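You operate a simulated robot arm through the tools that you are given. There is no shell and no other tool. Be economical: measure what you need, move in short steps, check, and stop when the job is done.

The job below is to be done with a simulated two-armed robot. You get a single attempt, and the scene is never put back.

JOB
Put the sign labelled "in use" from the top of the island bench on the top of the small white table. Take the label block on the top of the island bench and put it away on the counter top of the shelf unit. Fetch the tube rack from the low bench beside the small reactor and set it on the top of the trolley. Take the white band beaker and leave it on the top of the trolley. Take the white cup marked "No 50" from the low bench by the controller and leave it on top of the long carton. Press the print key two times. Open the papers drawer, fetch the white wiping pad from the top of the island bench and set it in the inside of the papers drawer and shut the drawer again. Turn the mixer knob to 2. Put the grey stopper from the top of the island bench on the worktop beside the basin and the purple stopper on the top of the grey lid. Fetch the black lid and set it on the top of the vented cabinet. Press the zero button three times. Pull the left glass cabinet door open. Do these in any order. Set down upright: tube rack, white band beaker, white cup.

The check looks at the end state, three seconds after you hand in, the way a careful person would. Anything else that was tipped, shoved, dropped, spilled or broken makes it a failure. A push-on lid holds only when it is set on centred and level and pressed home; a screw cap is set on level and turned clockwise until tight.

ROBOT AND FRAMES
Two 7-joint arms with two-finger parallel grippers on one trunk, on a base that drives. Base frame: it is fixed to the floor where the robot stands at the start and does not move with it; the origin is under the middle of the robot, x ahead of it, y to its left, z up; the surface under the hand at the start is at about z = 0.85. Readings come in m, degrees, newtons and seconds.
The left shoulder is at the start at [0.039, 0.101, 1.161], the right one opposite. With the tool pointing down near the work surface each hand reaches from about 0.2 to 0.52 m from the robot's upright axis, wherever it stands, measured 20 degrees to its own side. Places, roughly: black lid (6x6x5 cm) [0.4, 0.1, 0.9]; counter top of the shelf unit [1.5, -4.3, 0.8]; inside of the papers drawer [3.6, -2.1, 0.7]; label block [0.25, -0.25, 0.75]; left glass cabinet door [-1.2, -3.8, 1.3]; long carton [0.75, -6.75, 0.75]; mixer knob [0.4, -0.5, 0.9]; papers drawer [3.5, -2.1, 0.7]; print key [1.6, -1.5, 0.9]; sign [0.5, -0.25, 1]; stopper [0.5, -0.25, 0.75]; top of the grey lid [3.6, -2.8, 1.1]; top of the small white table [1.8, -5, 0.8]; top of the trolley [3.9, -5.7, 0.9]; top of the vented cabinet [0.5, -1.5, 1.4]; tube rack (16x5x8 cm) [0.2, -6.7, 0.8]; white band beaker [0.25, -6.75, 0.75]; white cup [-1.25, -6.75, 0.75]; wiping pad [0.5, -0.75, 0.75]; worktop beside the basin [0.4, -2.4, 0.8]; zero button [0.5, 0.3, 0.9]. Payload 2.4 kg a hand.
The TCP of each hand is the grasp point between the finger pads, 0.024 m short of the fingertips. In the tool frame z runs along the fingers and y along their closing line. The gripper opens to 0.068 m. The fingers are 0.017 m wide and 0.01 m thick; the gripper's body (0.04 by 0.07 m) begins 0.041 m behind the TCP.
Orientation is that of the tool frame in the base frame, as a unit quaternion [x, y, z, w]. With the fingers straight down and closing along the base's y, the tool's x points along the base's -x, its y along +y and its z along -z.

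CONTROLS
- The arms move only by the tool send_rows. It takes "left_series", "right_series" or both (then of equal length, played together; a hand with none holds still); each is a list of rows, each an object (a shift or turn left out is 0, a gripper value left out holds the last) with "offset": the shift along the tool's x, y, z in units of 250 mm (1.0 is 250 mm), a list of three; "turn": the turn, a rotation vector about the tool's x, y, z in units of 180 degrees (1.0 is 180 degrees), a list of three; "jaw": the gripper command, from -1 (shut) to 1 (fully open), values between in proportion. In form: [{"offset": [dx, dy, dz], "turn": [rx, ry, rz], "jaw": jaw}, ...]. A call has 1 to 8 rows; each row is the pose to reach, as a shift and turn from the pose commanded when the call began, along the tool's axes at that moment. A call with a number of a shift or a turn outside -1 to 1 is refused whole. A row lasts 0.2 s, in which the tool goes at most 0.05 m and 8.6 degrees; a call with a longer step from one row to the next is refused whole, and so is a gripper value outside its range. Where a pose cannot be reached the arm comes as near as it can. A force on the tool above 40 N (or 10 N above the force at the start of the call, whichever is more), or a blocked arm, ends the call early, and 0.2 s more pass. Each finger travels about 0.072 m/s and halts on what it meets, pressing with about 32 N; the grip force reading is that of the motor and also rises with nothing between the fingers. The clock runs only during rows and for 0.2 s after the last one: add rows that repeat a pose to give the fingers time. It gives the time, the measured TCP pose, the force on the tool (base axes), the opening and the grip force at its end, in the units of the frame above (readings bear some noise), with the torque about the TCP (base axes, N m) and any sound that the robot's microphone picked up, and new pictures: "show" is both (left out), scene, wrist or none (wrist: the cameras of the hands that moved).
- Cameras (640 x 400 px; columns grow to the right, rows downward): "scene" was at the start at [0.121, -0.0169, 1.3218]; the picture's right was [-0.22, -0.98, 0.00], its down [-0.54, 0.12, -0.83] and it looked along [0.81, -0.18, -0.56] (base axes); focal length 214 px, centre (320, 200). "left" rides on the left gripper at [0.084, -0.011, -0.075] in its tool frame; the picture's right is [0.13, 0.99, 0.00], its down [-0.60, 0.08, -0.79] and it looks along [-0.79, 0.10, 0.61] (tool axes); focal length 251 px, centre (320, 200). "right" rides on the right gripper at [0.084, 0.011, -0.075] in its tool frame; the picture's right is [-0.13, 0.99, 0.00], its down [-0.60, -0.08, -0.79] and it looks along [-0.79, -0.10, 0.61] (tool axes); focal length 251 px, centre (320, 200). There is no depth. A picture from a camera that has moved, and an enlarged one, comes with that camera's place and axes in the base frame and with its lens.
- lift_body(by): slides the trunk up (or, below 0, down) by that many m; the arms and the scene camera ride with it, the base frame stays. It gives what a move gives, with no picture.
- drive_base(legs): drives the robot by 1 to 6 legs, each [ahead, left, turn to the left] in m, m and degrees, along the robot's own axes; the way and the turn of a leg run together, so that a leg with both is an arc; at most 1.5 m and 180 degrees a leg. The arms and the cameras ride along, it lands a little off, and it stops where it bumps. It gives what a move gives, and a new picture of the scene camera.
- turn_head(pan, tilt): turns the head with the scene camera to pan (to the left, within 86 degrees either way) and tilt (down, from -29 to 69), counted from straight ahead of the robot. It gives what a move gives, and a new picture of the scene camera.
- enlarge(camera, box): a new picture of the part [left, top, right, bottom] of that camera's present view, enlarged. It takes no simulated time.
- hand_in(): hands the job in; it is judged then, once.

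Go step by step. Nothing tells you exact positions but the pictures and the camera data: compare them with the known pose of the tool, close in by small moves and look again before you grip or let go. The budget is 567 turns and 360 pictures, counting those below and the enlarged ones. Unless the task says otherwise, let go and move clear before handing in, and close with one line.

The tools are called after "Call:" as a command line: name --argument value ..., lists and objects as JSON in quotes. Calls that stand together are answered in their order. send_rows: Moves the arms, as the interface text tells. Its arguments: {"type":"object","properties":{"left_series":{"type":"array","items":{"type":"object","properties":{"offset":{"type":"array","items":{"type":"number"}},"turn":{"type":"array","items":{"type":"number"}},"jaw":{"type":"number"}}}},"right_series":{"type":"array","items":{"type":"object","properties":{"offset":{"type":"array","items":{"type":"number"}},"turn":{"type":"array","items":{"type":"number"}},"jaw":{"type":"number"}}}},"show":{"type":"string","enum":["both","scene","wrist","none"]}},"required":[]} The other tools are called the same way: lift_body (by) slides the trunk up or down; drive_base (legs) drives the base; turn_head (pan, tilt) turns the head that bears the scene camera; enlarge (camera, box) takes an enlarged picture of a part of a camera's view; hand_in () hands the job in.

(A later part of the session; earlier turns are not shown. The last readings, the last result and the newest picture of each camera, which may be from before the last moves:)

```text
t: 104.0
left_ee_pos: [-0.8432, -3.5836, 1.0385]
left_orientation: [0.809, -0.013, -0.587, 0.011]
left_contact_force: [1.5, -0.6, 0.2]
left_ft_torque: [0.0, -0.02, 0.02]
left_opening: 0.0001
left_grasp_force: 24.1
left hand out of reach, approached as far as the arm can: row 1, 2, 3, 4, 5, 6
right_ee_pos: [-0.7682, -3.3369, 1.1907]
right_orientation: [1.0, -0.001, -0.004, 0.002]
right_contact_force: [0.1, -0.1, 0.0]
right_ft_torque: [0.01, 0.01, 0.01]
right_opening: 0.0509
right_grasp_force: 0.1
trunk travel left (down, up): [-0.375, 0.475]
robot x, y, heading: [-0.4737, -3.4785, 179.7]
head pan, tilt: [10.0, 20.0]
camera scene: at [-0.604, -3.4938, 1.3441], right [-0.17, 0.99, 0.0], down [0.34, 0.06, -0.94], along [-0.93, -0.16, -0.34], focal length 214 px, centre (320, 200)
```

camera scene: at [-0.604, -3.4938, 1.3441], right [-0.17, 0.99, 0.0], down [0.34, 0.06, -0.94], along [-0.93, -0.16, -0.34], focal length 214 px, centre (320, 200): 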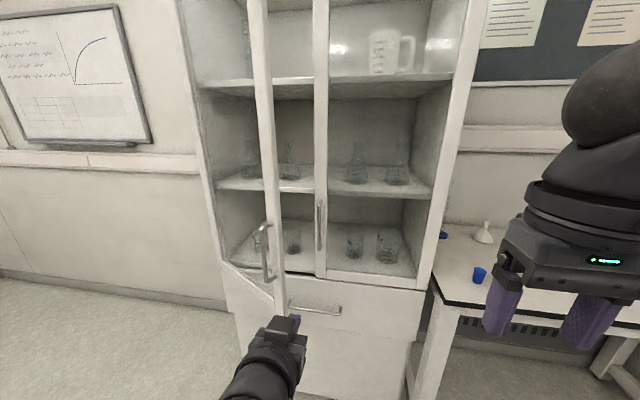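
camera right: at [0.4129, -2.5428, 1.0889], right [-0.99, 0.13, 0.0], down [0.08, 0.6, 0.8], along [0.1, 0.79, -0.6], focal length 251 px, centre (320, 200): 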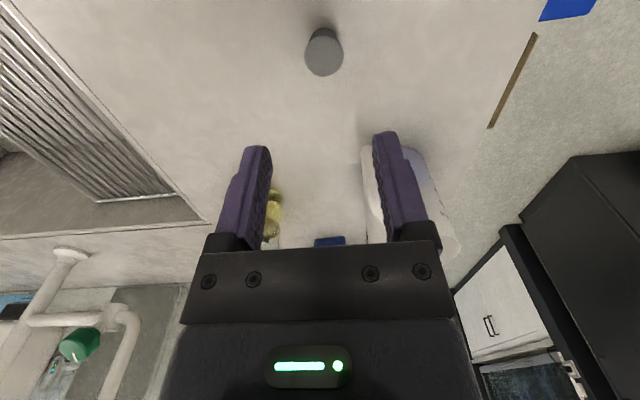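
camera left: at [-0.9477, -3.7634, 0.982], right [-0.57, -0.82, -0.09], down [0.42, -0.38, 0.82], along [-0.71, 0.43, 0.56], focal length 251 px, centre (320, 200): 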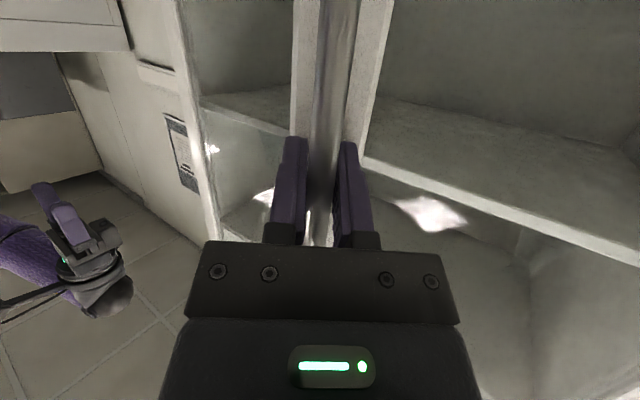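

Call:
send_rows --left_series '[{"offset": [-0.05, 0.01, 0.16]}, {"offset": [-0.1, 0.02, 0.32]}, {"offset": [-0.16, 0.03, 0.48]}, {"offset": [-0.22, 0.04, 0.65]}, {"offset": [-0.273, 0.05, 0.836]}]' --show "both"

```text
t: 105.2
left_ee_pos: [-1.0635, -3.5945, 1.0405]
left_orientation: [0.809, -0.013, -0.588, 0.011]
left_contact_force: [0.1, -0.1, 0.4]
left_ft_torque: [-0.02, -0.03, -0.04]
left_opening: 0.0
left_grasp_force: 23.7
right_ee_pos: [-0.7696, -3.3382, 1.1904]
right_orientation: [1.0, -0.001, -0.004, 0.001]
right_contact_force: [0.1, 1.0, 0.0]
right_ft_torque: [-0.02, 0.01, 0.03]
right_opening: 0.0507
right_grasp_force: 0.1
trunk travel left (down, up): [-0.375, 0.475]
robot x, y, heading: [-0.4759, -3.4789, 179.8]
head pan, tilt: [10.0, 20.0]
camera scene: at [-0.6043, -3.4937, 1.344], right [-0.17, 0.99, 0.0], down [0.34, 0.06, -0.94], along [-0.93, -0.16, -0.34], focal length 214 px, centre (320, 200)
camera left: at [-0.9662, -3.585, 0.9825], right [0.03, -1.0, -0.09], down [0.57, -0.06, 0.82], along [-0.82, -0.08, 0.56], focal length 251 px, centre (320, 200)
```

scene: 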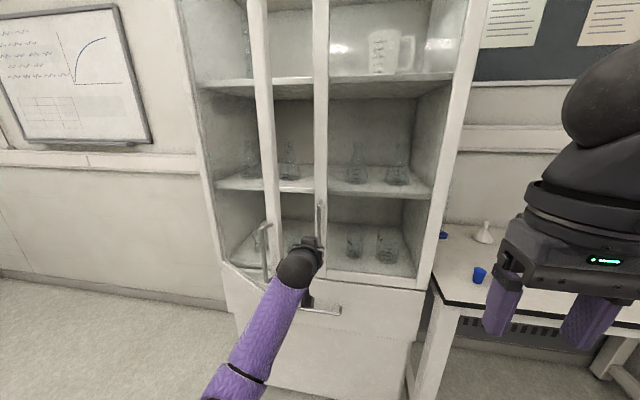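
left: 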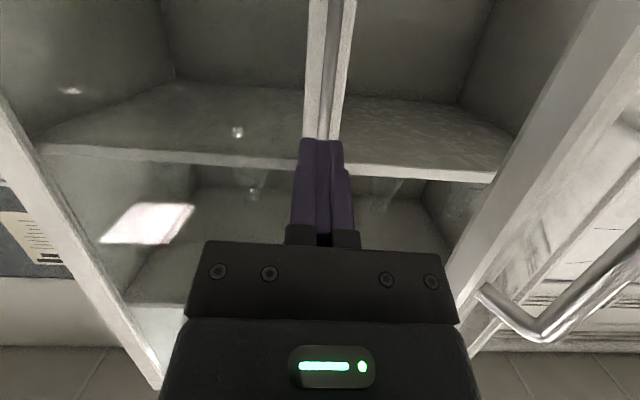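

Call:
send_rows --left_series '[{"offset": [0.0, 0.12, 0.0]}, {"offset": [0.01, 0.26, -0.03]}, {"offset": [0.03, 0.4, -0.1]}, {"offset": [0.05, 0.54, -0.17]}, {"offset": [0.08, 0.68, -0.25]}, {"offset": [0.11, 0.82, -0.33]}, {"offset": [0.136, 0.97, -0.418]}]' --show "scene"

```text
t: 106.0
left_ee_pos: [-1.0478, -3.6677, 1.0403]
left_orientation: [0.81, -0.017, -0.587, 0.002]
left_contact_force: [3.7, 6.0, 0.4]
left_ft_torque: [0.01, 0.02, 0.02]
left_opening: 0.0002
left_grasp_force: 23.9
right_ee_pos: [-0.7687, -3.3377, 1.1901]
right_orientation: [1.0, -0.002, -0.004, 0.002]
right_contact_force: [0.3, -0.6, 0.3]
right_ft_torque: [0.08, -0.02, -0.01]
right_opening: 0.0508
right_grasp_force: 0.0
trunk travel left (down, up): [-0.375, 0.475]
robot x, y, heading: [-0.4787, -3.4788, 179.6]
head pan, tilt: [10.0, 20.0]
stopped in row 3 (left hand): the force on the tool passed its limit at 51 N (the readings are from after the stop); the commanded pose is now the measured one
camera scene: at [-0.6045, -3.4943, 1.344], right [-0.17, 0.99, 0.0], down [0.34, 0.06, -0.94], along [-0.93, -0.16, -0.34], focal length 214 px, centre (320, 200)
```

scene: 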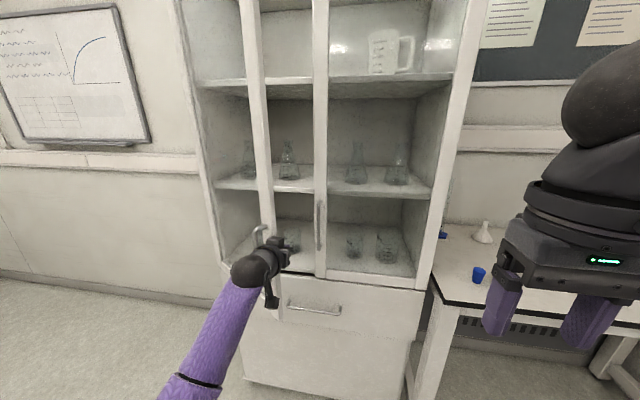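

Contact impact from speed; continue more slowly.

Call:
send_rows --left_series '[{"offset": [0.01, 0.05, -0.02]}, {"offset": [0.02, 0.11, -0.04]}, {"offset": [0.03, 0.17, -0.07]}, {"offset": [0.04, 0.23, -0.1]}, {"offset": [0.05, 0.29, -0.13]}, {"offset": [0.065, 0.35, -0.16]}, {"offset": [0.08, 0.41, -0.2]}, {"offset": [0.09, 0.47, -0.24]}]' --show "scene"

```text
t: 106.5
left_ee_pos: [-1.0418, -3.675, 1.0391]
left_orientation: [0.811, -0.021, -0.585, -0.004]
left_contact_force: [5.9, 8.3, -0.6]
left_ft_torque: [0.04, -0.03, 0.06]
left_opening: 0.0
left_grasp_force: 23.9
right_ee_pos: [-0.7671, -3.3343, 1.1903]
right_orientation: [1.0, -0.003, -0.004, 0.003]
right_contact_force: [0.6, -0.5, 0.1]
right_ft_torque: [-0.01, -0.02, 0.03]
right_opening: 0.051
right_grasp_force: 0.1
trunk travel left (down, up): [-0.375, 0.475]
robot x, y, heading: [-0.4753, -3.4788, 179.8]
head pan, tilt: [10.0, 20.0]
stopped in row 2 (left hand): the force on the tool passed its limit at 48 N (the readings are from after the stop); the commanded pose is now the measured one
camera scene: at [-0.6031, -3.4914, 1.3442], right [-0.17, 0.99, 0.0], down [0.34, 0.06, -0.94], along [-0.93, -0.16, -0.34], focal length 214 px, centre (320, 200)
```

scene: 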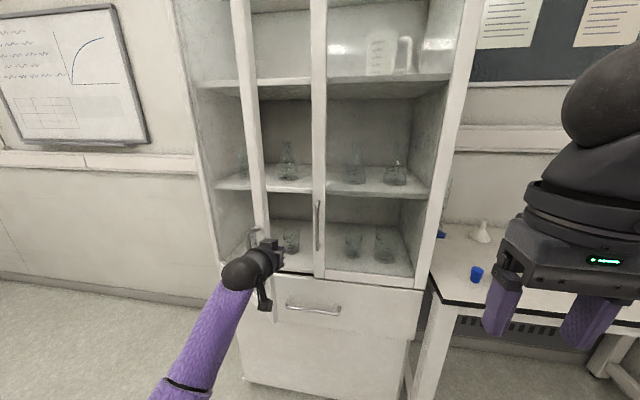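

Call:
send_rows --left_series '[{"offset": [0, 0.02, 0]}, {"offset": [0, 0.04, 0]}, {"offset": [0, 0.06, 0]}, {"offset": [0, 0.08, 0]}, {"offset": [0, 0.1, 0]}, {"offset": [0, 0.12, 0]}, {"offset": [0, 0.14, 0]}, {"offset": [0, 0.16, 0]}]' --show "wrist"

```text
t: 107.0
left_ee_pos: [-1.042, -3.6761, 1.037]
left_orientation: [0.812, -0.025, -0.584, -0.008]
left_contact_force: [7.5, 12.1, 0.0]
left_ft_torque: [0.09, -0.06, 0.13]
left_opening: 0.0
left_grasp_force: 24.2
right_ee_pos: [-0.7648, -3.3338, 1.1918]
right_orientation: [1.0, -0.005, -0.004, 0.002]
right_contact_force: [0.3, 0.7, 0.3]
right_ft_torque: [0.02, 0.0, 0.02]
right_opening: 0.051
right_grasp_force: 0.0
trunk travel left (down, up): [-0.375, 0.475]
robot x, y, heading: [-0.4736, -3.4794, 179.0]
head pan, tilt: [10.0, 20.0]
stopped in row 2 (left hand): the force on the tool passed its limit at 44 N (the readings are from after the stop); the commanded pose is now the measured one
camera left: at [-0.9438, -3.671, 0.9812], right [-0.01, -0.99, -0.11], down [0.55, -0.09, 0.83], along [-0.83, -0.05, 0.55], focal length 251 px, centre (320, 200)
```

left: 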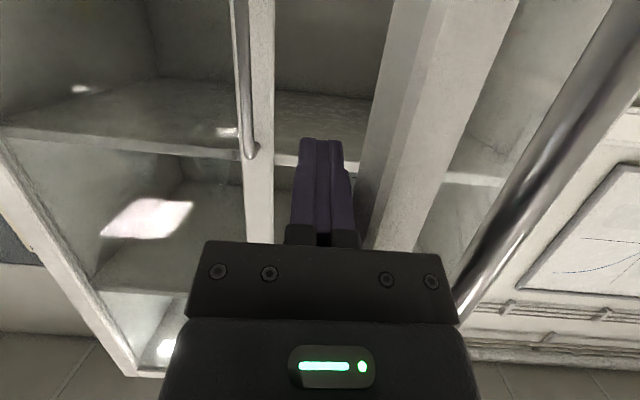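

The palm's corner is jammed against the door's end face. Back off to the right, reach deeper, and push with the side of the hand.

Call:
send_rows --left_series '[{"offset": [0, -0.12, 0]}, {"offset": [0, -0.24, 0.0]}, {"offset": [-0.03, -0.24, 0.1]}, {"offset": [-0.07, -0.24, 0.2]}, {"offset": [-0.1, -0.24, 0.3]}]' --show "wrist"

```text
t: 108.2
left_ee_pos: [-1.118, -3.6171, 1.0358]
left_orientation: [0.812, -0.023, -0.583, -0.006]
left_contact_force: [-1.2, 0.6, -0.4]
left_ft_torque: [0.02, 0.02, 0.01]
left_opening: 0.0
left_grasp_force: 23.5
right_ee_pos: [-0.7669, -3.3339, 1.1909]
right_orientation: [1.0, -0.004, -0.003, 0.002]
right_contact_force: [0.1, -0.7, -0.4]
right_ft_torque: [-0.01, 0.0, 0.01]
right_opening: 0.0509
right_grasp_force: 0.0
trunk travel left (down, up): [-0.375, 0.475]
robot x, y, heading: [-0.4745, -3.4809, 179.6]
head pan, tilt: [10.0, 20.0]
camera left: at [-1.0207, -3.61, 0.9786], right [0.0, -0.99, -0.11], down [0.55, -0.09, 0.83], along [-0.83, -0.06, 0.55], focal length 251 px, centre (320, 200)
```

left: 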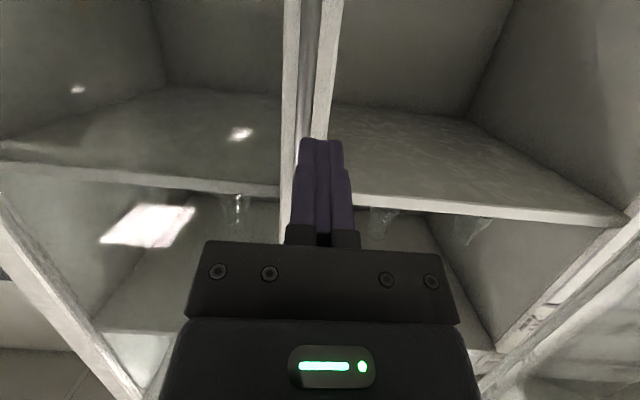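

Call:
send_rows --left_series '[{"offset": [0, 0.04, 0]}, {"offset": [0, 0.08, 0]}, {"offset": [0, 0.12, 0]}, {"offset": [0, 0.16, 0]}, {"offset": [0, 0.2, 0]}, {"offset": [0, 0.24, 0]}, {"offset": [0.01, 0.28, -0.03]}, {"offset": [0.02, 0.32, -0.06]}]' --show "scene"

```text
t: 109.5
left_ee_pos: [-1.1218, -3.661, 1.0357]
left_orientation: [0.813, -0.027, -0.581, -0.011]
left_contact_force: [-0.5, 0.2, -0.8]
left_ft_torque: [0.04, -0.01, 0.0]
left_opening: 0.0001
left_grasp_force: 23.0
right_ee_pos: [-0.7669, -3.3318, 1.1899]
right_orientation: [1.0, -0.006, -0.003, 0.002]
right_contact_force: [0.5, 0.9, -0.2]
right_ft_torque: [-0.02, -0.02, -0.03]
right_opening: 0.0511
right_grasp_force: 0.0
trunk travel left (down, up): [-0.375, 0.475]
robot x, y, heading: [-0.4758, -3.4792, 178.9]
head pan, tilt: [10.0, 20.0]
stopped in row 6 (left hand): the force on the tool passed its limit at 44 N (the readings are from after the stop); the commanded pose is now the measured one
camera scene: at [-0.6034, -3.4909, 1.3441], right [-0.16, 0.99, 0.0], down [0.34, 0.05, -0.94], along [-0.93, -0.15, -0.34], focal length 214 px, centre (320, 200)
```

scene: 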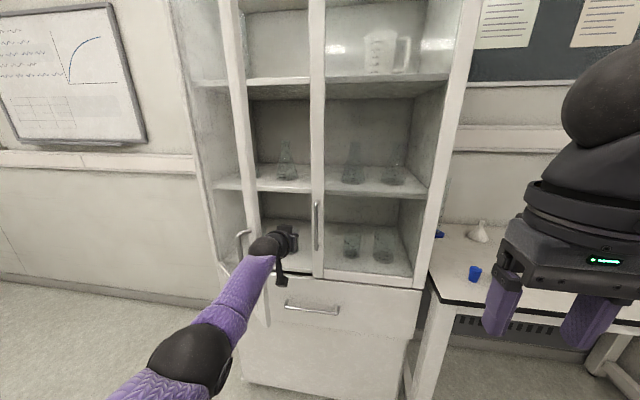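

The door moves (≈45–50°). Continue sweeping.

Call:
send_rows --left_series '[{"offset": [0.01, 0.03, -0.02]}, {"offset": [0.02, 0.06, -0.05]}, {"offset": [0.03, 0.09, -0.08]}, {"offset": [0.035, 0.12, -0.1]}, {"offset": [0.045, 0.15, -0.13]}, {"offset": [0.05, 0.18, -0.15]}, {"offset": [0.06, 0.21, -0.17]}, {"offset": [0.065, 0.24, -0.19]}]' --show "scene"

```text
t: 111.3
left_ee_pos: [-1.0708, -3.7181, 1.0359]
left_orientation: [0.813, -0.028, -0.581, -0.01]
left_contact_force: [0.3, 0.6, -0.7]
left_ft_torque: [-0.04, 0.01, 0.04]
left_opening: 0.0
left_grasp_force: 23.3
right_ee_pos: [-0.7623, -3.3292, 1.1912]
right_orientation: [1.0, -0.006, -0.005, 0.004]
right_contact_force: [-0.5, -0.5, 0.4]
right_ft_torque: [0.01, -0.03, -0.05]
right_opening: 0.0512
right_grasp_force: 0.1
trunk travel left (down, up): [-0.375, 0.475]
robot x, y, heading: [-0.4737, -3.477, 179.5]
head pan, tilt: [10.0, 20.0]
camera scene: at [-0.5991, -3.4864, 1.3442], right [-0.16, 0.99, 0.0], down [0.34, 0.05, -0.94], along [-0.93, -0.15, -0.34], focal length 214 px, centre (320, 200)
```

scene: 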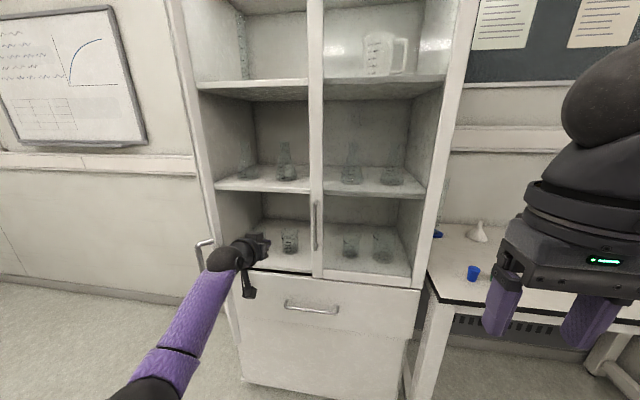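

Call:
send_rows --left_series '[{"offset": [0.01, 0.03, -0.03]}, {"offset": [0.02, 0.07, -0.06]}, {"offset": [0.03, 0.11, -0.09]}, {"offset": [0.035, 0.15, -0.12]}, {"offset": [0.045, 0.19, -0.15]}, {"offset": [0.05, 0.23, -0.18]}, {"offset": [0.06, 0.27, -0.21]}, {"offset": [0.065, 0.3, -0.24]}]' --show "scene"

```text
t: 113.1
left_ee_pos: [-1.017, -3.8015, 1.0412]
left_orientation: [0.813, -0.027, -0.582, -0.011]
left_contact_force: [0.7, 0.1, 0.3]
left_ft_torque: [-0.01, 0.0, 0.03]
left_opening: 0.0
left_grasp_force: 24.0
right_ee_pos: [-0.7659, -3.3333, 1.1911]
right_orientation: [1.0, -0.007, -0.003, 0.003]
right_contact_force: [0.7, -0.6, 0.0]
right_ft_torque: [0.02, 0.0, 0.01]
right_opening: 0.0509
right_grasp_force: 0.1
trunk travel left (down, up): [-0.375, 0.475]
robot x, y, heading: [-0.4736, -3.4821, 179.2]
head pan, tilt: [10.0, 20.0]
camera scene: at [-0.6033, -3.491, 1.3441], right [-0.16, 0.99, 0.0], down [0.34, 0.05, -0.94], along [-0.93, -0.15, -0.34], focal length 214 px, centre (320, 200)
```

scene: 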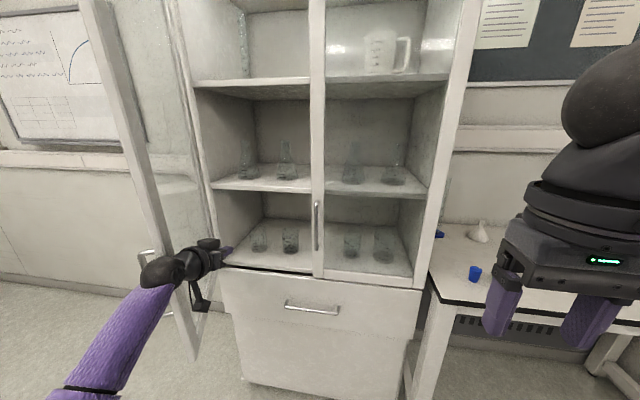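

The door stands ~85° open. Withdraw the hand and restore the pointing-down pose.

Call:
send_rows --left_series '[{"offset": [0.02, -0.14, -0.1]}, {"offset": [0.04, -0.28, -0.2]}, {"offset": [0.06, -0.42, -0.32]}, {"offset": [0.08, -0.56, -0.44]}, {"offset": [0.1, -0.7, -0.56]}]' --show "none"

Call:
send_rows --left_series '[{"offset": [-0.02, 0, -0.02], "turn": [0, 0.045, 0], "jaw": 1}, {"offset": [-0.04, 0, -0.04], "turn": [0, 0.09, 0], "jaw": 1}, {"offset": [-0.06, 0, -0.06], "turn": [0, 0.135, 0], "jaw": 1}, {"offset": [-0.08, 0, -0.08], "turn": [0, 0.18, 0], "jaw": 1}, {"offset": [-0.1, 0, -0.1], "turn": [0, 0.225, 0]}, {"offset": [-0.12, 0, -0.12], "turn": [0, 0.27, 0]}, {"offset": [-0.14, 0, -0.15], "turn": [0, 0.315, 0]}, {"offset": [-0.16, 0, -0.18], "turn": [0, 0.36, 0]}]' --show "scene"

```text
t: 114.3
left_ee_pos: [-0.8629, -3.6327, 1.0576]
left_orientation: [0.813, -0.025, -0.582, -0.009]
left_contact_force: [0.2, 0.1, -0.3]
left_ft_torque: [-0.03, 0.02, -0.04]
left_opening: 0.0
left_grasp_force: 23.6
right_ee_pos: [-0.7663, -3.3324, 1.1894]
right_orientation: [1.0, -0.007, -0.003, 0.002]
right_contact_force: [0.7, 0.1, -0.5]
right_ft_torque: [-0.02, 0.01, 0.0]
right_opening: 0.0512
right_grasp_force: 0.1
trunk travel left (down, up): [-0.375, 0.475]
robot x, y, heading: [-0.4723, -3.4828, 179.3]
head pan, tilt: [10.0, 20.0]
```

```text
t: 116.1
left_ee_pos: [-0.8377, -3.636, 1.1124]
left_orientation: [0.998, -0.027, -0.054, 0.005]
left_contact_force: [-0.4, -0.2, 0.8]
left_ft_torque: [-0.01, -0.01, 0.03]
left_opening: 0.0681
left_grasp_force: 0.0
right_ee_pos: [-0.766, -3.3321, 1.19]
right_orientation: [1.0, -0.006, -0.004, 0.002]
right_contact_force: [0.8, 0.1, -0.1]
right_ft_torque: [0.0, 0.05, -0.05]
right_opening: 0.0509
right_grasp_force: 0.1
trunk travel left (down, up): [-0.375, 0.475]
robot x, y, heading: [-0.4774, -3.4786, 179.3]
head pan, tilt: [10.0, 20.0]
camera scene: at [-0.6034, -3.4909, 1.3441], right [-0.16, 0.99, 0.0], down [0.34, 0.05, -0.94], along [-0.93, -0.15, -0.34], focal length 214 px, centre (320, 200)
```

scene: 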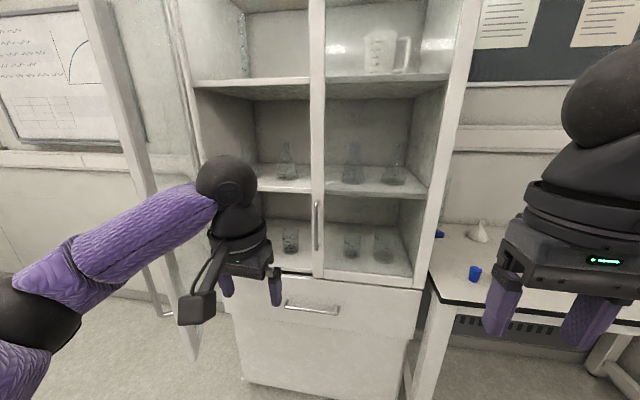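

Call:
send_rows --left_series '[{"offset": [0.05, 0, -0.05], "turn": [0.001, 0.011, -0.006]}, {"offset": [0.1, 0, -0.1], "turn": [0.002, 0.022, -0.011]}, {"offset": [0.15, 0, -0.15], "turn": [0.003, 0.0344, -0.017]}, {"offset": [0.2, 0, -0.2], "turn": [0.003, 0.0344, -0.017]}]' --show "none"

Call:
drive_base --legs '[[-0.2, 0, 0], [0, 0, 90]]'

Call:
turn_head --pan 0 --tilt 15

```text
t: 117.1
left_ee_pos: [-0.7834, -3.6376, 1.1577]
left_orientation: [1.0, 0.0, -0.002, 0.001]
left_contact_force: [0.3, 0.2, 0.7]
left_ft_torque: [0.02, 0.01, -0.02]
left_opening: 0.0679
left_grasp_force: 0.0
right_ee_pos: [-0.7656, -3.3327, 1.1911]
right_orientation: [1.0, -0.006, -0.003, 0.002]
right_contact_force: [-0.1, 0.2, -0.2]
right_ft_torque: [0.01, 0.02, -0.03]
right_opening: 0.0511
right_grasp_force: 0.0
trunk travel left (down, up): [-0.375, 0.475]
robot x, y, heading: [-0.4743, -3.4805, 179.1]
head pan, tilt: [10.0, 20.0]
```

```text
t: 122.5
left_ee_pos: [-0.1221, -3.7896, 1.1552]
left_orientation: [0.71, 0.704, -0.001, 0.003]
left_contact_force: [0.3, 0.1, -0.6]
left_ft_torque: [0.0, 0.03, -0.01]
left_opening: 0.0679
left_grasp_force: 0.0
right_ee_pos: [-0.4264, -3.7712, 1.1912]
right_orientation: [0.713, 0.701, -0.001, 0.003]
right_contact_force: [0.4, 0.2, -0.2]
right_ft_torque: [0.01, 0.02, 0.01]
right_opening: 0.0509
right_grasp_force: 0.0
trunk travel left (down, up): [-0.375, 0.475]
robot x, y, heading: [-0.2725, -3.4833, -91.1]
head pan, tilt: [10.0, 20.0]
camera scene: at [-0.2649, -3.6064, 1.3441], right [-0.99, -0.15, 0.0], down [-0.05, 0.34, -0.94], along [0.15, -0.93, -0.34], focal length 214 px, centre (320, 200)
```

scene: 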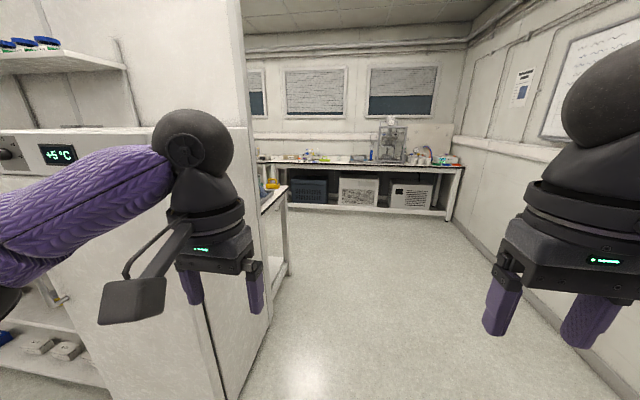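

```text
t: 123.2
left_ee_pos: [-0.1215, -3.7905, 1.1574]
left_orientation: [0.709, 0.705, 0.0, 0.002]
left_contact_force: [-0.8, -0.9, -0.2]
left_ft_torque: [0.0, 0.0, -0.03]
left_opening: 0.0683
left_grasp_force: 0.0
right_ee_pos: [-0.4248, -3.7722, 1.1903]
right_orientation: [0.713, 0.701, -0.001, 0.004]
right_contact_force: [0.9, -0.2, -0.5]
right_ft_torque: [0.0, 0.02, 0.0]
right_opening: 0.051
right_grasp_force: 0.1
trunk travel left (down, up): [-0.375, 0.475]
robot x, y, heading: [-0.2781, -3.4816, -91.2]
head pan, tilt: [0.0, 15.0]
camera scene: at [-0.2811, -3.6078, 1.3522], right [-1.0, 0.02, 0.0], down [0.0, 0.26, -0.97], along [-0.02, -0.97, -0.26], focal length 214 px, centre (320, 200)
```

scene: 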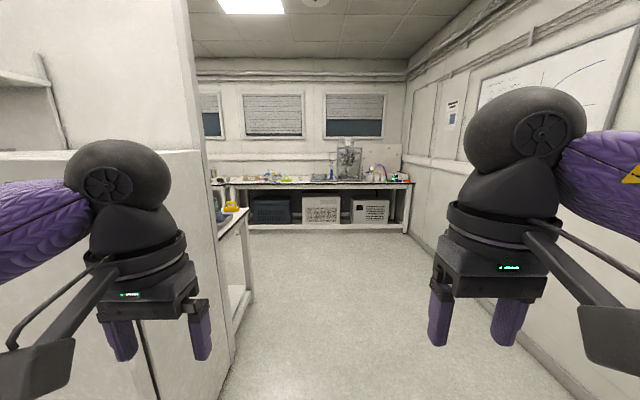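

Drive down the aisle to the low bench.

Call:
drive_base --legs '[[0, -0.25, 1.2], [1.4, 0, 0], [0.8, 0, 0]]'

Call:
turn_head --pan 30 --tilt 25

```text
t: 135.5
left_ee_pos: [-0.3354, -5.9932, 1.156]
left_orientation: [0.7, 0.715, -0.001, 0.003]
left_contact_force: [-0.7, -0.4, -0.1]
left_ft_torque: [0.03, -0.05, -0.01]
left_opening: 0.068
left_grasp_force: 0.0
right_ee_pos: [-0.6397, -5.9842, 1.19]
right_orientation: [0.704, 0.711, -0.001, 0.004]
right_contact_force: [0.2, 0.1, -0.4]
right_ft_torque: [0.0, 0.0, 0.0]
right_opening: 0.0509
right_grasp_force: 0.2
trunk travel left (down, up): [-0.375, 0.475]
robot x, y, heading: [-0.4997, -5.6897, -89.6]
head pan, tilt: [0.0, 15.0]
camera scene: at [-0.4997, -5.8161, 1.3522], right [-1.0, -0.01, 0.0], down [0.0, 0.26, -0.97], along [0.01, -0.97, -0.26], focal length 214 px, centre (320, 200)
```

scene: 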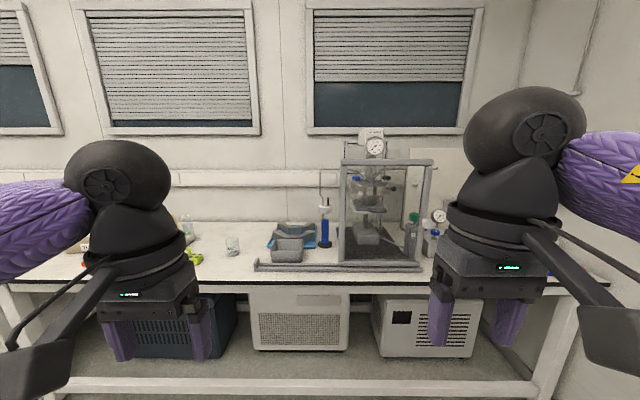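

```text
t: 136.5
left_ee_pos: [-0.3348, -5.9943, 1.1568]
left_orientation: [0.699, 0.715, -0.001, 0.002]
left_contact_force: [0.2, 0.2, 0.0]
left_ft_torque: [-0.02, -0.03, 0.0]
left_opening: 0.0679
left_grasp_force: 0.1
right_ee_pos: [-0.6389, -5.9835, 1.1901]
right_orientation: [0.703, 0.711, -0.002, 0.004]
right_contact_force: [-0.3, 0.4, -0.2]
right_ft_torque: [0.0, 0.0, 0.0]
right_opening: 0.0508
right_grasp_force: 0.1
trunk travel left (down, up): [-0.375, 0.475]
robot x, y, heading: [-0.5011, -5.6897, -89.6]
head pan, tilt: [30.0, 25.0]
camera scene: at [-0.4538, -5.8019, 1.336], right [-0.86, -0.51, 0.0], down [-0.21, 0.36, -0.91], along [0.46, -0.78, -0.42], focal length 214 px, centre (320, 200)
```

scene: 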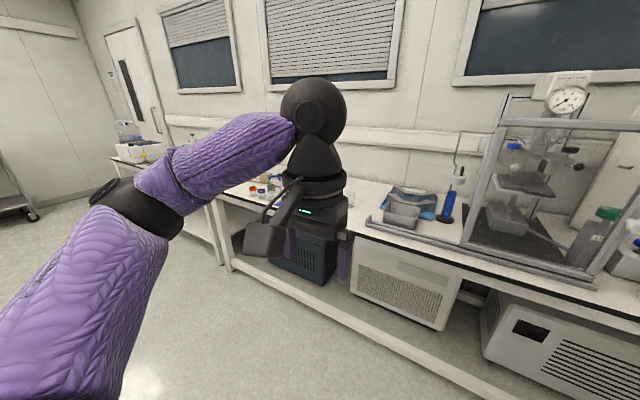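

Call:
drive_base --legs '[[0, 0.6, 0]]'

Call:
turn_head --pan 0 --tilt 30

```text
t: 139.9
left_ee_pos: [0.2659, -5.9919, 1.156]
left_orientation: [0.702, 0.712, -0.001, 0.002]
left_contact_force: [-0.7, 0.4, -0.4]
left_ft_torque: [-0.01, 0.0, 0.04]
left_opening: 0.0682
left_grasp_force: 0.1
right_ee_pos: [-0.0381, -5.9797, 1.1901]
right_orientation: [0.706, 0.708, -0.002, 0.003]
right_contact_force: [-0.8, -0.6, 0.5]
right_ft_torque: [0.02, 0.01, 0.01]
right_opening: 0.0509
right_grasp_force: 0.2
trunk travel left (down, up): [-0.375, 0.475]
robot x, y, heading: [0.1023, -5.6887, -89.7]
head pan, tilt: [30.0, 25.0]
camera scene: at [0.148, -5.7988, 1.336], right [-0.86, -0.5, 0.0], down [-0.21, 0.37, -0.91], along [0.45, -0.78, -0.42], focal length 214 px, centre (320, 200)
```

scene: 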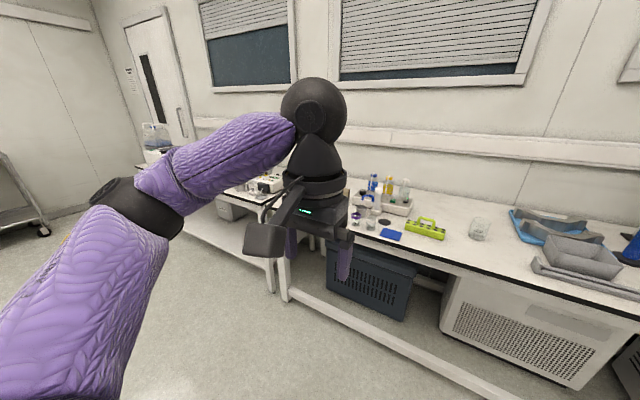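

```text
t: 140.8
left_ee_pos: [0.265, -5.9909, 1.1568]
left_orientation: [0.702, 0.712, -0.001, 0.002]
left_contact_force: [-0.2, -0.4, 0.7]
left_ft_torque: [0.0, 0.03, -0.02]
left_opening: 0.0679
left_grasp_force: 0.1
right_ee_pos: [-0.0388, -5.9802, 1.1904]
right_orientation: [0.706, 0.708, -0.002, 0.004]
right_contact_force: [0.8, -0.4, -0.6]
right_ft_torque: [0.01, 0.01, 0.02]
right_opening: 0.051
right_grasp_force: 0.1
trunk travel left (down, up): [-0.375, 0.475]
robot x, y, heading: [0.101, -5.6855, -89.9]
head pan, tilt: [0.0, 30.0]
camera scene: at [0.1017, -5.8096, 1.328], right [-1.0, 0.0, 0.0], down [0.0, 0.5, -0.87], along [0.0, -0.87, -0.5], focal length 214 px, centre (320, 200)
```

scene: 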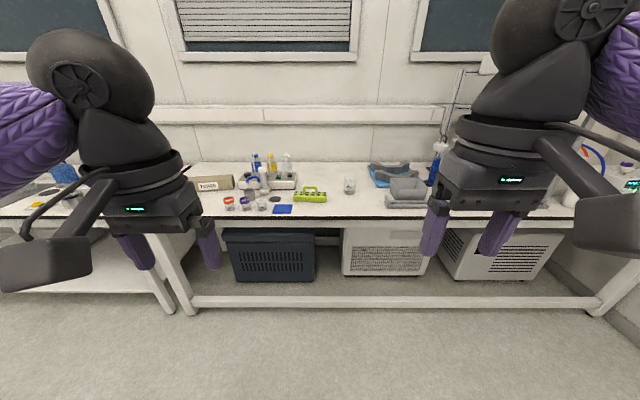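

Call:
enlarge --camera "scene" --box '[180, 130, 440, 260]'

```text
2.46 times, centred on (310, 195) of scene
camera zoom: at [0.1017, -5.8096, 1.328], right [-1.0, 0.0, 0.0], down [0.0, 0.5, -0.87], along [0.0, -0.87, -0.5], focal length 528 px, centre (345, 212)
```

zoom: 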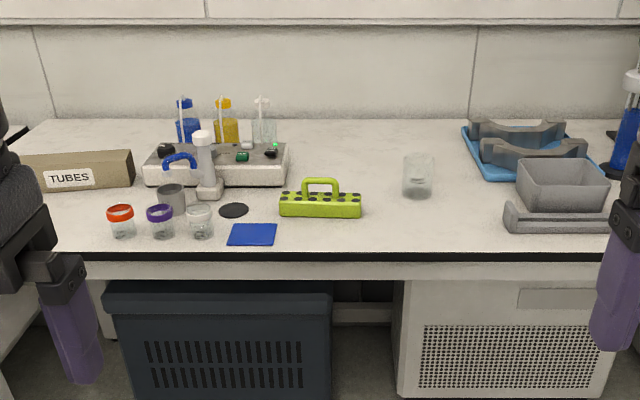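

Call:
enlarge --camera "scene" --box '[215, 180, 365, 230]'

```text
4.27 times, centred on (290, 205) of scene
camera zoom: at [0.1017, -5.8096, 1.328], right [-1.0, 0.0, 0.0], down [0.0, 0.5, -0.87], along [0.0, -0.87, -0.5], focal length 915 px, centre (448, 179)
```

zoom: 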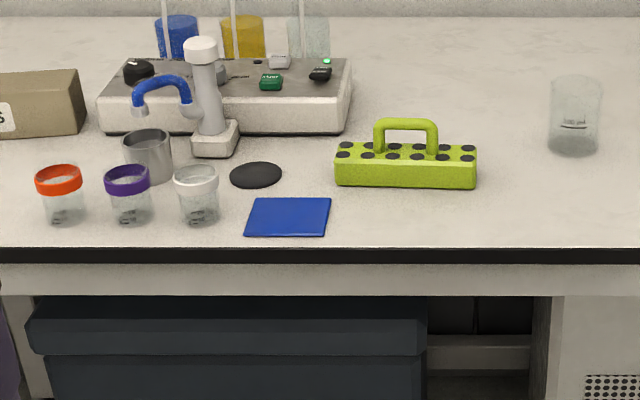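

Tube rack (green with handle) and the white band beaker found. Drive closer.

Call:
drive_base --legs '[[0.35, 0.05, 0]]'

Call:
turn_head --pan 0 --tilt 45

```text
t: 143.1
left_ee_pos: [0.315, -6.3434, 1.1579]
left_orientation: [0.702, 0.712, -0.001, 0.002]
left_contact_force: [-0.1, -0.4, 0.1]
left_ft_torque: [0.01, 0.02, 0.01]
left_opening: 0.068
left_grasp_force: 0.0
right_ee_pos: [0.0104, -6.3311, 1.1895]
right_orientation: [0.706, 0.708, -0.002, 0.004]
right_contact_force: [0.4, 0.7, 0.2]
right_ft_torque: [0.02, -0.01, 0.0]
right_opening: 0.0511
right_grasp_force: 0.1
trunk travel left (down, up): [-0.375, 0.475]
robot x, y, heading: [0.1533, -6.0352, -90.0]
head pan, tilt: [0.0, 30.0]
camera scene: at [0.1515, -6.1612, 1.328], right [-1.0, 0.0, 0.0], down [0.0, 0.5, -0.87], along [0.0, -0.87, -0.5], focal length 214 px, centre (320, 200)
```

scene: 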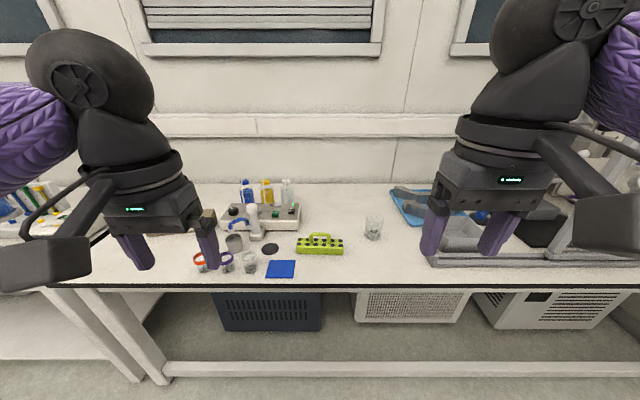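

```text
t: 143.9
left_ee_pos: [0.3159, -6.3424, 1.1559]
left_orientation: [0.702, 0.712, -0.001, 0.002]
left_contact_force: [-1.0, 0.2, 0.6]
left_ft_torque: [0.02, 0.01, -0.01]
left_opening: 0.068
left_grasp_force: 0.0
right_ee_pos: [0.0093, -6.3316, 1.1908]
right_orientation: [0.706, 0.709, -0.001, 0.003]
right_contact_force: [-1.0, 0.1, 0.6]
right_ft_torque: [0.01, 0.02, -0.02]
right_opening: 0.0508
right_grasp_force: 0.1
trunk travel left (down, up): [-0.375, 0.475]
robot x, y, heading: [0.1553, -6.0359, -89.8]
head pan, tilt: [0.0, 45.0]
camera scene: at [0.1514, -6.1516, 1.3055], right [-1.0, 0.0, 0.0], down [0.0, 0.71, -0.71], along [0.0, -0.71, -0.71], focal length 214 px, centre (320, 200)
```

scene: 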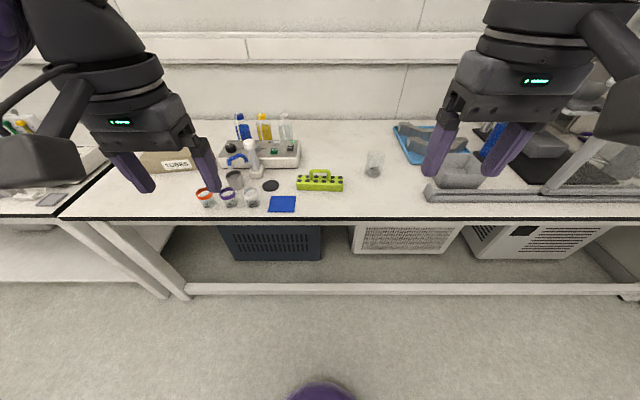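

Low bench surface ≈0.80, edge y≈−6.575; rack at (0.15,−6.71), white beaker at (0.37,−6.645). Drive between them.

Call:
drive_base --legs '[[0.2, 0.105, -0.2]]'

Call:
turn_head --pan 0 --tilt 50

```text
t: 145.6
left_ee_pos: [0.4191, -6.545, 1.156]
left_orientation: [0.704, 0.71, -0.001, 0.001]
left_contact_force: [-0.1, 0.4, 0.3]
left_ft_torque: [0.03, 0.0, 0.02]
left_opening: 0.0679
left_grasp_force: 0.1
right_ee_pos: [0.1142, -6.5308, 1.1903]
right_orientation: [0.709, 0.706, -0.001, 0.004]
right_contact_force: [1.0, 0.3, -0.2]
right_ft_torque: [0.01, 0.01, -0.03]
right_opening: 0.0508
right_grasp_force: 0.1
trunk travel left (down, up): [-0.375, 0.475]
robot x, y, heading: [0.2599, -6.2358, -90.4]
head pan, tilt: [0.0, 45.0]
camera scene: at [0.2562, -6.3526, 1.3054], right [-1.0, 0.01, 0.0], down [0.0, 0.71, -0.71], along [0.0, -0.71, -0.71], focal length 214 px, centre (320, 200)
```

scene: 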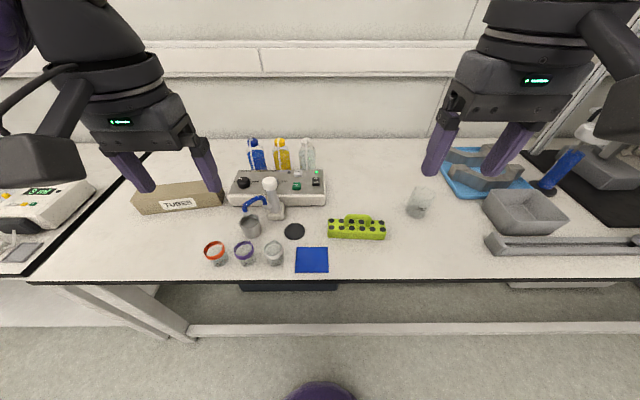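

```text
t: 146.3
left_ee_pos: [0.4184, -6.5445, 1.1558]
left_orientation: [0.704, 0.71, -0.001, 0.001]
left_contact_force: [0.0, 0.9, -1.1]
left_ft_torque: [0.03, -0.01, 0.0]
left_opening: 0.068
left_grasp_force: 0.1
right_ee_pos: [0.1129, -6.5307, 1.1897]
right_orientation: [0.709, 0.705, -0.001, 0.005]
right_contact_force: [-0.2, 0.2, 0.0]
right_ft_torque: [0.02, -0.02, -0.01]
right_opening: 0.0509
right_grasp_force: 0.1
trunk travel left (down, up): [-0.375, 0.475]
robot x, y, heading: [0.2598, -6.2377, -90.6]
head pan, tilt: [0.0, 50.0]
camera scene: at [0.2559, -6.3478, 1.2985], right [-1.0, 0.01, 0.0], down [0.0, 0.77, -0.64], along [0.0, -0.64, -0.77], focal length 214 px, centre (320, 200)
```

scene: 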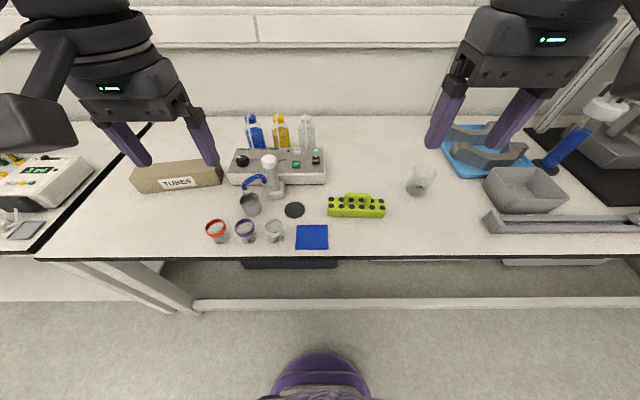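

Bring the left hand above the beaker and the right hand, rotating 90°, above the rack's handle.

Call:
send_rows --left_series '[{"offset": [-0.044, -0.024, 0.098], "jaw": 0.8}, {"offset": [-0.088, -0.048, 0.196], "jaw": 0.8}, {"offset": [-0.131, -0.073, 0.294], "jaw": 0.8}, {"offset": [-0.175, -0.097, 0.392]}, {"offset": [-0.219, -0.121, 0.49]}, {"offset": [-0.263, -0.146, 0.588]}, {"offset": [-0.306, -0.17, 0.686]}, {"offset": [-0.35, -0.194, 0.784]}]' --right_series '[{"offset": [-0.088, 0.022, 0.105], "turn": [0, 0, 0.047]}, {"offset": [-0.177, 0.045, 0.21], "turn": [0, 0, 0.094]}, {"offset": [-0.265, 0.067, 0.315], "turn": [0, 0, 0.141]}, {"offset": [-0.354, 0.09, 0.42], "turn": [0, 0, 0.188]}, {"offset": [-0.442, 0.112, 0.525], "turn": [0, 0, 0.235]}, {"offset": [-0.531, 0.135, 0.63], "turn": [0, 0, 0.282]}, {"offset": [-0.62, 0.157, 0.735], "turn": [0, 0, 0.329]}, {"offset": [-0.708, 0.18, 0.84], "turn": [0, 0, 0.376]}]' --show "wrist"

```text
t: 148.1
left_ee_pos: [0.3715, -6.6339, 0.9609]
left_orientation: [0.705, 0.709, 0.0, 0.003]
left_contact_force: [0.8, 0.4, 0.1]
left_ft_torque: [0.01, -0.01, 0.0]
left_opening: 0.0611
left_grasp_force: 0.0
right_ee_pos: [0.1579, -6.7104, 0.9813]
right_orientation: [0.982, 0.19, 0.001, 0.005]
right_contact_force: [-0.2, 0.2, -0.1]
right_ft_torque: [0.01, -0.02, -0.01]
right_opening: 0.0507
right_grasp_force: 0.2
trunk travel left (down, up): [-0.375, 0.475]
robot x, y, heading: [0.2563, -6.2382, -90.4]
head pan, tilt: [0.0, 50.0]
camera right: at [0.2388, -6.6887, 1.0571], right [0.25, -0.97, 0.01], down [-0.59, -0.15, 0.79], along [-0.77, -0.2, -0.61], focal length 251 px, centre (320, 200)
camera left: at [0.3604, -6.5486, 1.0341], right [0.99, 0.14, 0.0], down [0.08, -0.6, 0.8], along [0.11, -0.79, -0.61], focal length 251 px, centre (320, 200)
```

right: 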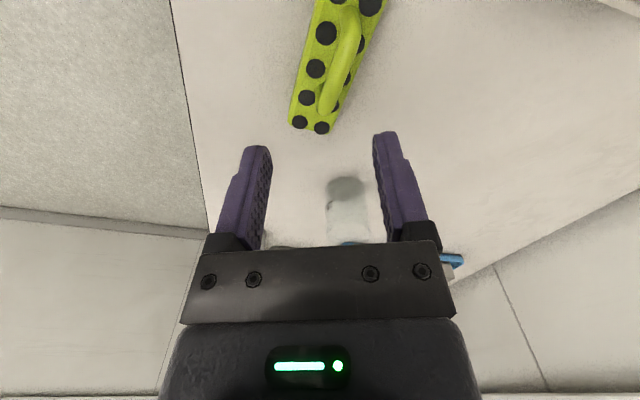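
left: 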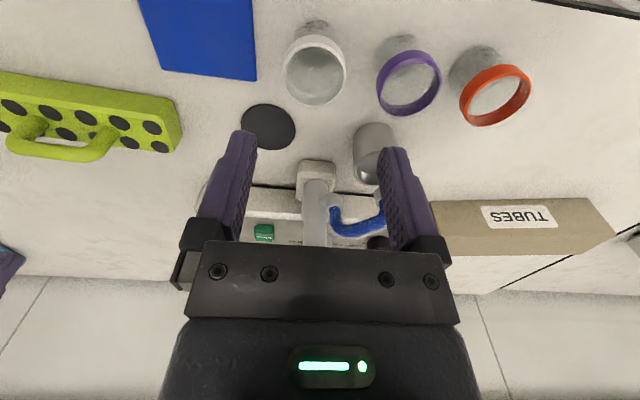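

Lower the left hand around the beaker with a narrower opening, and bring the right hand in line with the handle.

Call:
send_rows --left_series '[{"offset": [0.024, -0.022, 0.06], "jaw": 0.53}, {"offset": [0.024, -0.022, 0.12], "jaw": 0.53}, {"offset": [0.024, -0.022, 0.18], "jaw": 0.53}, {"offset": [0.024, -0.022, 0.24], "jaw": 0.53}]' --right_series '[{"offset": [0, 0.034, 0.08], "turn": [0, 0, 0.03], "jaw": 0.3}, {"offset": [0, 0.034, 0.16], "turn": [0, 0, 0.06], "jaw": 0.3}, {"offset": [0, 0.034, 0.24], "turn": [0, 0, 0.09], "jaw": 0.3}, {"offset": [0, 0.034, 0.28], "turn": [0, 0, 0.12], "jaw": 0.3}]' --show "wrist"

```text
t: 149.1
left_ee_pos: [0.364, -6.6273, 0.9018]
left_orientation: [0.705, 0.709, 0.0, 0.001]
left_contact_force: [0.2, 0.8, -0.4]
left_ft_torque: [0.0, -0.01, -0.02]
left_opening: 0.0522
left_grasp_force: 0.0
right_ee_pos: [0.1622, -6.7183, 0.9126]
right_orientation: [1.0, 0.003, 0.001, 0.004]
right_contact_force: [-0.2, 0.1, -0.3]
right_ft_torque: [-0.01, -0.04, 0.01]
right_opening: 0.0445
right_grasp_force: 0.2
trunk travel left (down, up): [-0.375, 0.475]
robot x, y, heading: [0.2553, -6.2398, -90.2]
head pan, tilt: [0.0, 50.0]
camera right: at [0.2459, -6.728, 0.9875], right [-0.12, -0.99, 0.01], down [-0.61, 0.08, 0.79], along [-0.78, 0.09, -0.61], focal length 251 px, centre (320, 200)
camera left: at [0.3533, -6.5423, 0.9745], right [0.99, 0.14, 0.0], down [0.08, -0.6, 0.8], along [0.11, -0.79, -0.61], focal length 251 px, centre (320, 200)
```

right: 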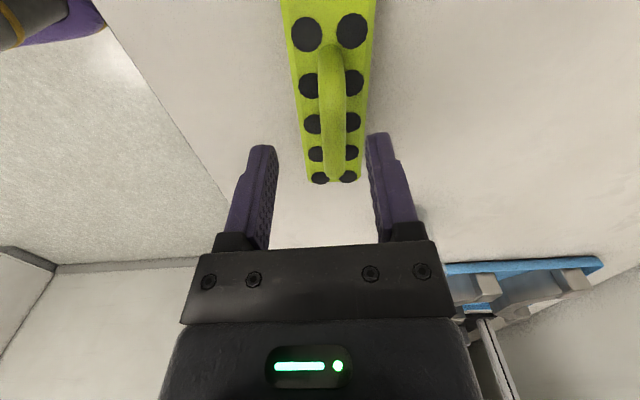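
left: 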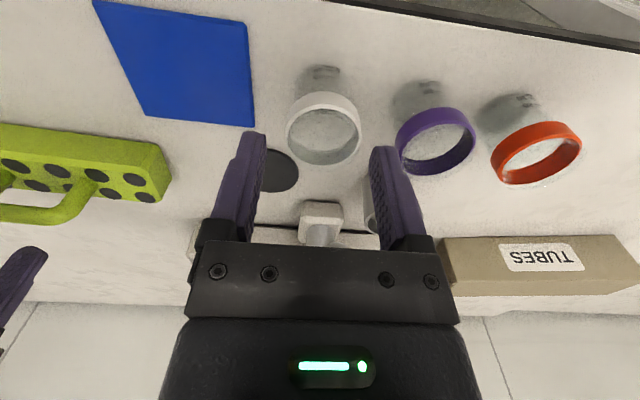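

Call:
send_rows --left_series '[{"offset": [0.016, 0.008, 0.06]}, {"offset": [0.016, 0.008, 0.12]}, {"offset": [0.016, 0.008, 0.18]}, {"offset": [0.016, 0.008, 0.255]}]' --right_series '[{"offset": [0, 0.032, 0.04]}, {"offset": [0, 0.032, 0.08]}, {"offset": [0, 0.032, 0.13]}, {"offset": [0, 0.032, 0.178]}]' --show "wrist"

```text
t: 150.1
left_ee_pos: [0.3673, -6.6258, 0.8367]
left_orientation: [0.705, 0.709, -0.001, 0.002]
left_contact_force: [-0.3, -0.7, 0.2]
left_ft_torque: [0.03, -0.01, 0.02]
left_opening: 0.052
left_grasp_force: 0.0
right_ee_pos: [0.1607, -6.7179, 0.869]
right_orientation: [1.0, 0.003, 0.002, 0.003]
right_contact_force: [0.0, -0.3, 0.4]
right_ft_torque: [0.0, 0.0, -0.02]
right_opening: 0.0445
right_grasp_force: 0.1
right hand out of reach, approached as far as the arm can: row 2, 3, 4
trunk travel left (down, up): [-0.375, 0.475]
robot x, y, heading: [0.2568, -6.2357, -90.2]
head pan, tilt: [0.0, 50.0]
camera right: at [0.2439, -6.7264, 0.9441], right [-0.12, -0.99, 0.01], down [-0.61, 0.08, 0.79], along [-0.78, 0.09, -0.61], focal length 251 px, centre (320, 200)
camera left: at [0.3549, -6.5401, 0.9105], right [0.99, 0.13, 0.0], down [0.08, -0.6, 0.8], along [0.11, -0.79, -0.61], focal length 251 px, centre (320, 200)
```

right: 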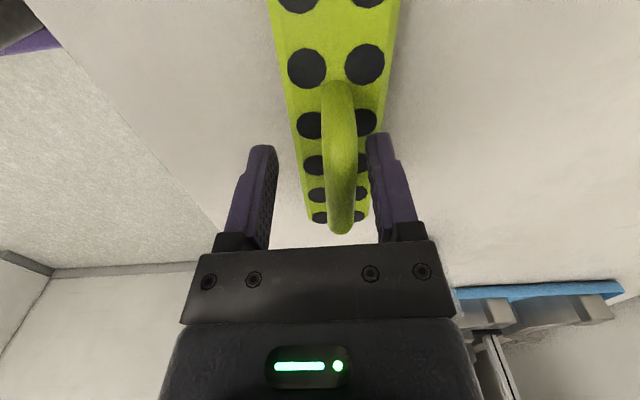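
left: 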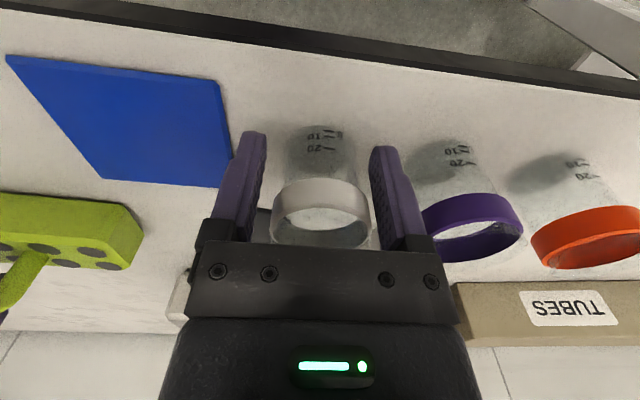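

Both are well straddled. Close both hands.

Call:
send_rows --left_series '[{"jaw": -1}, {"jaw": -1}, {"jaw": -1}, {"jaw": -1}, {"jaw": -1}]' --right_series '[{"jaw": -1}, {"jaw": -1}, {"jaw": -1}, {"jaw": -1}, {"jaw": -1}]' --show "wrist"

```text
t: 151.3
left_ee_pos: [0.3671, -6.6249, 0.8361]
left_orientation: [0.705, 0.709, -0.001, 0.002]
left_contact_force: [0.0, -0.7, -0.1]
left_ft_torque: [-0.03, 0.01, 0.0]
left_opening: 0.0
left_grasp_force: 23.6
right_ee_pos: [0.1611, -6.7162, 0.8677]
right_orientation: [1.0, 0.004, 0.002, 0.004]
right_contact_force: [-0.7, -0.1, 0.3]
right_ft_torque: [0.04, -0.04, -0.03]
right_opening: 0.0131
right_grasp_force: 32.3
trunk travel left (down, up): [-0.375, 0.475]
robot x, y, heading: [0.2567, -6.2363, -90.0]
head pan, tilt: [0.0, 50.0]
camera right: at [0.2442, -6.7263, 0.9442], right [-0.12, -0.99, 0.01], down [-0.61, 0.08, 0.79], along [-0.79, 0.09, -0.61], focal length 251 px, centre (320, 200)
camera left: at [0.355, -6.5401, 0.9107], right [0.99, 0.14, 0.0], down [0.08, -0.6, 0.8], along [0.11, -0.79, -0.61], focal length 251 px, centre (320, 200)
```

right: 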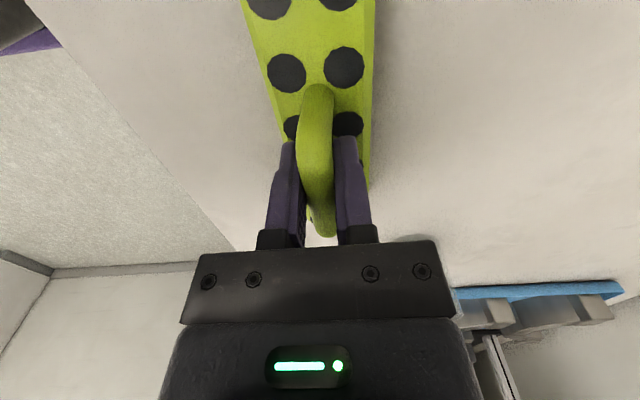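
left: 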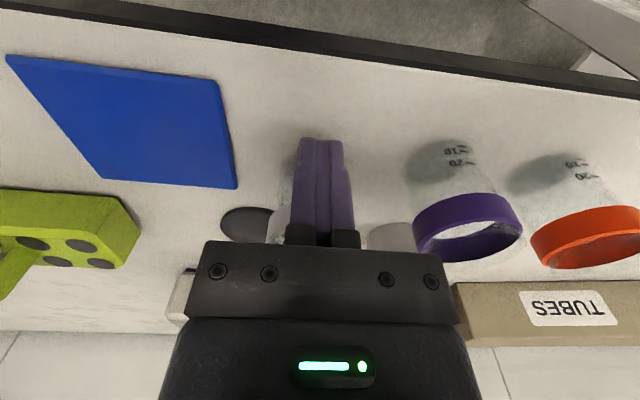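

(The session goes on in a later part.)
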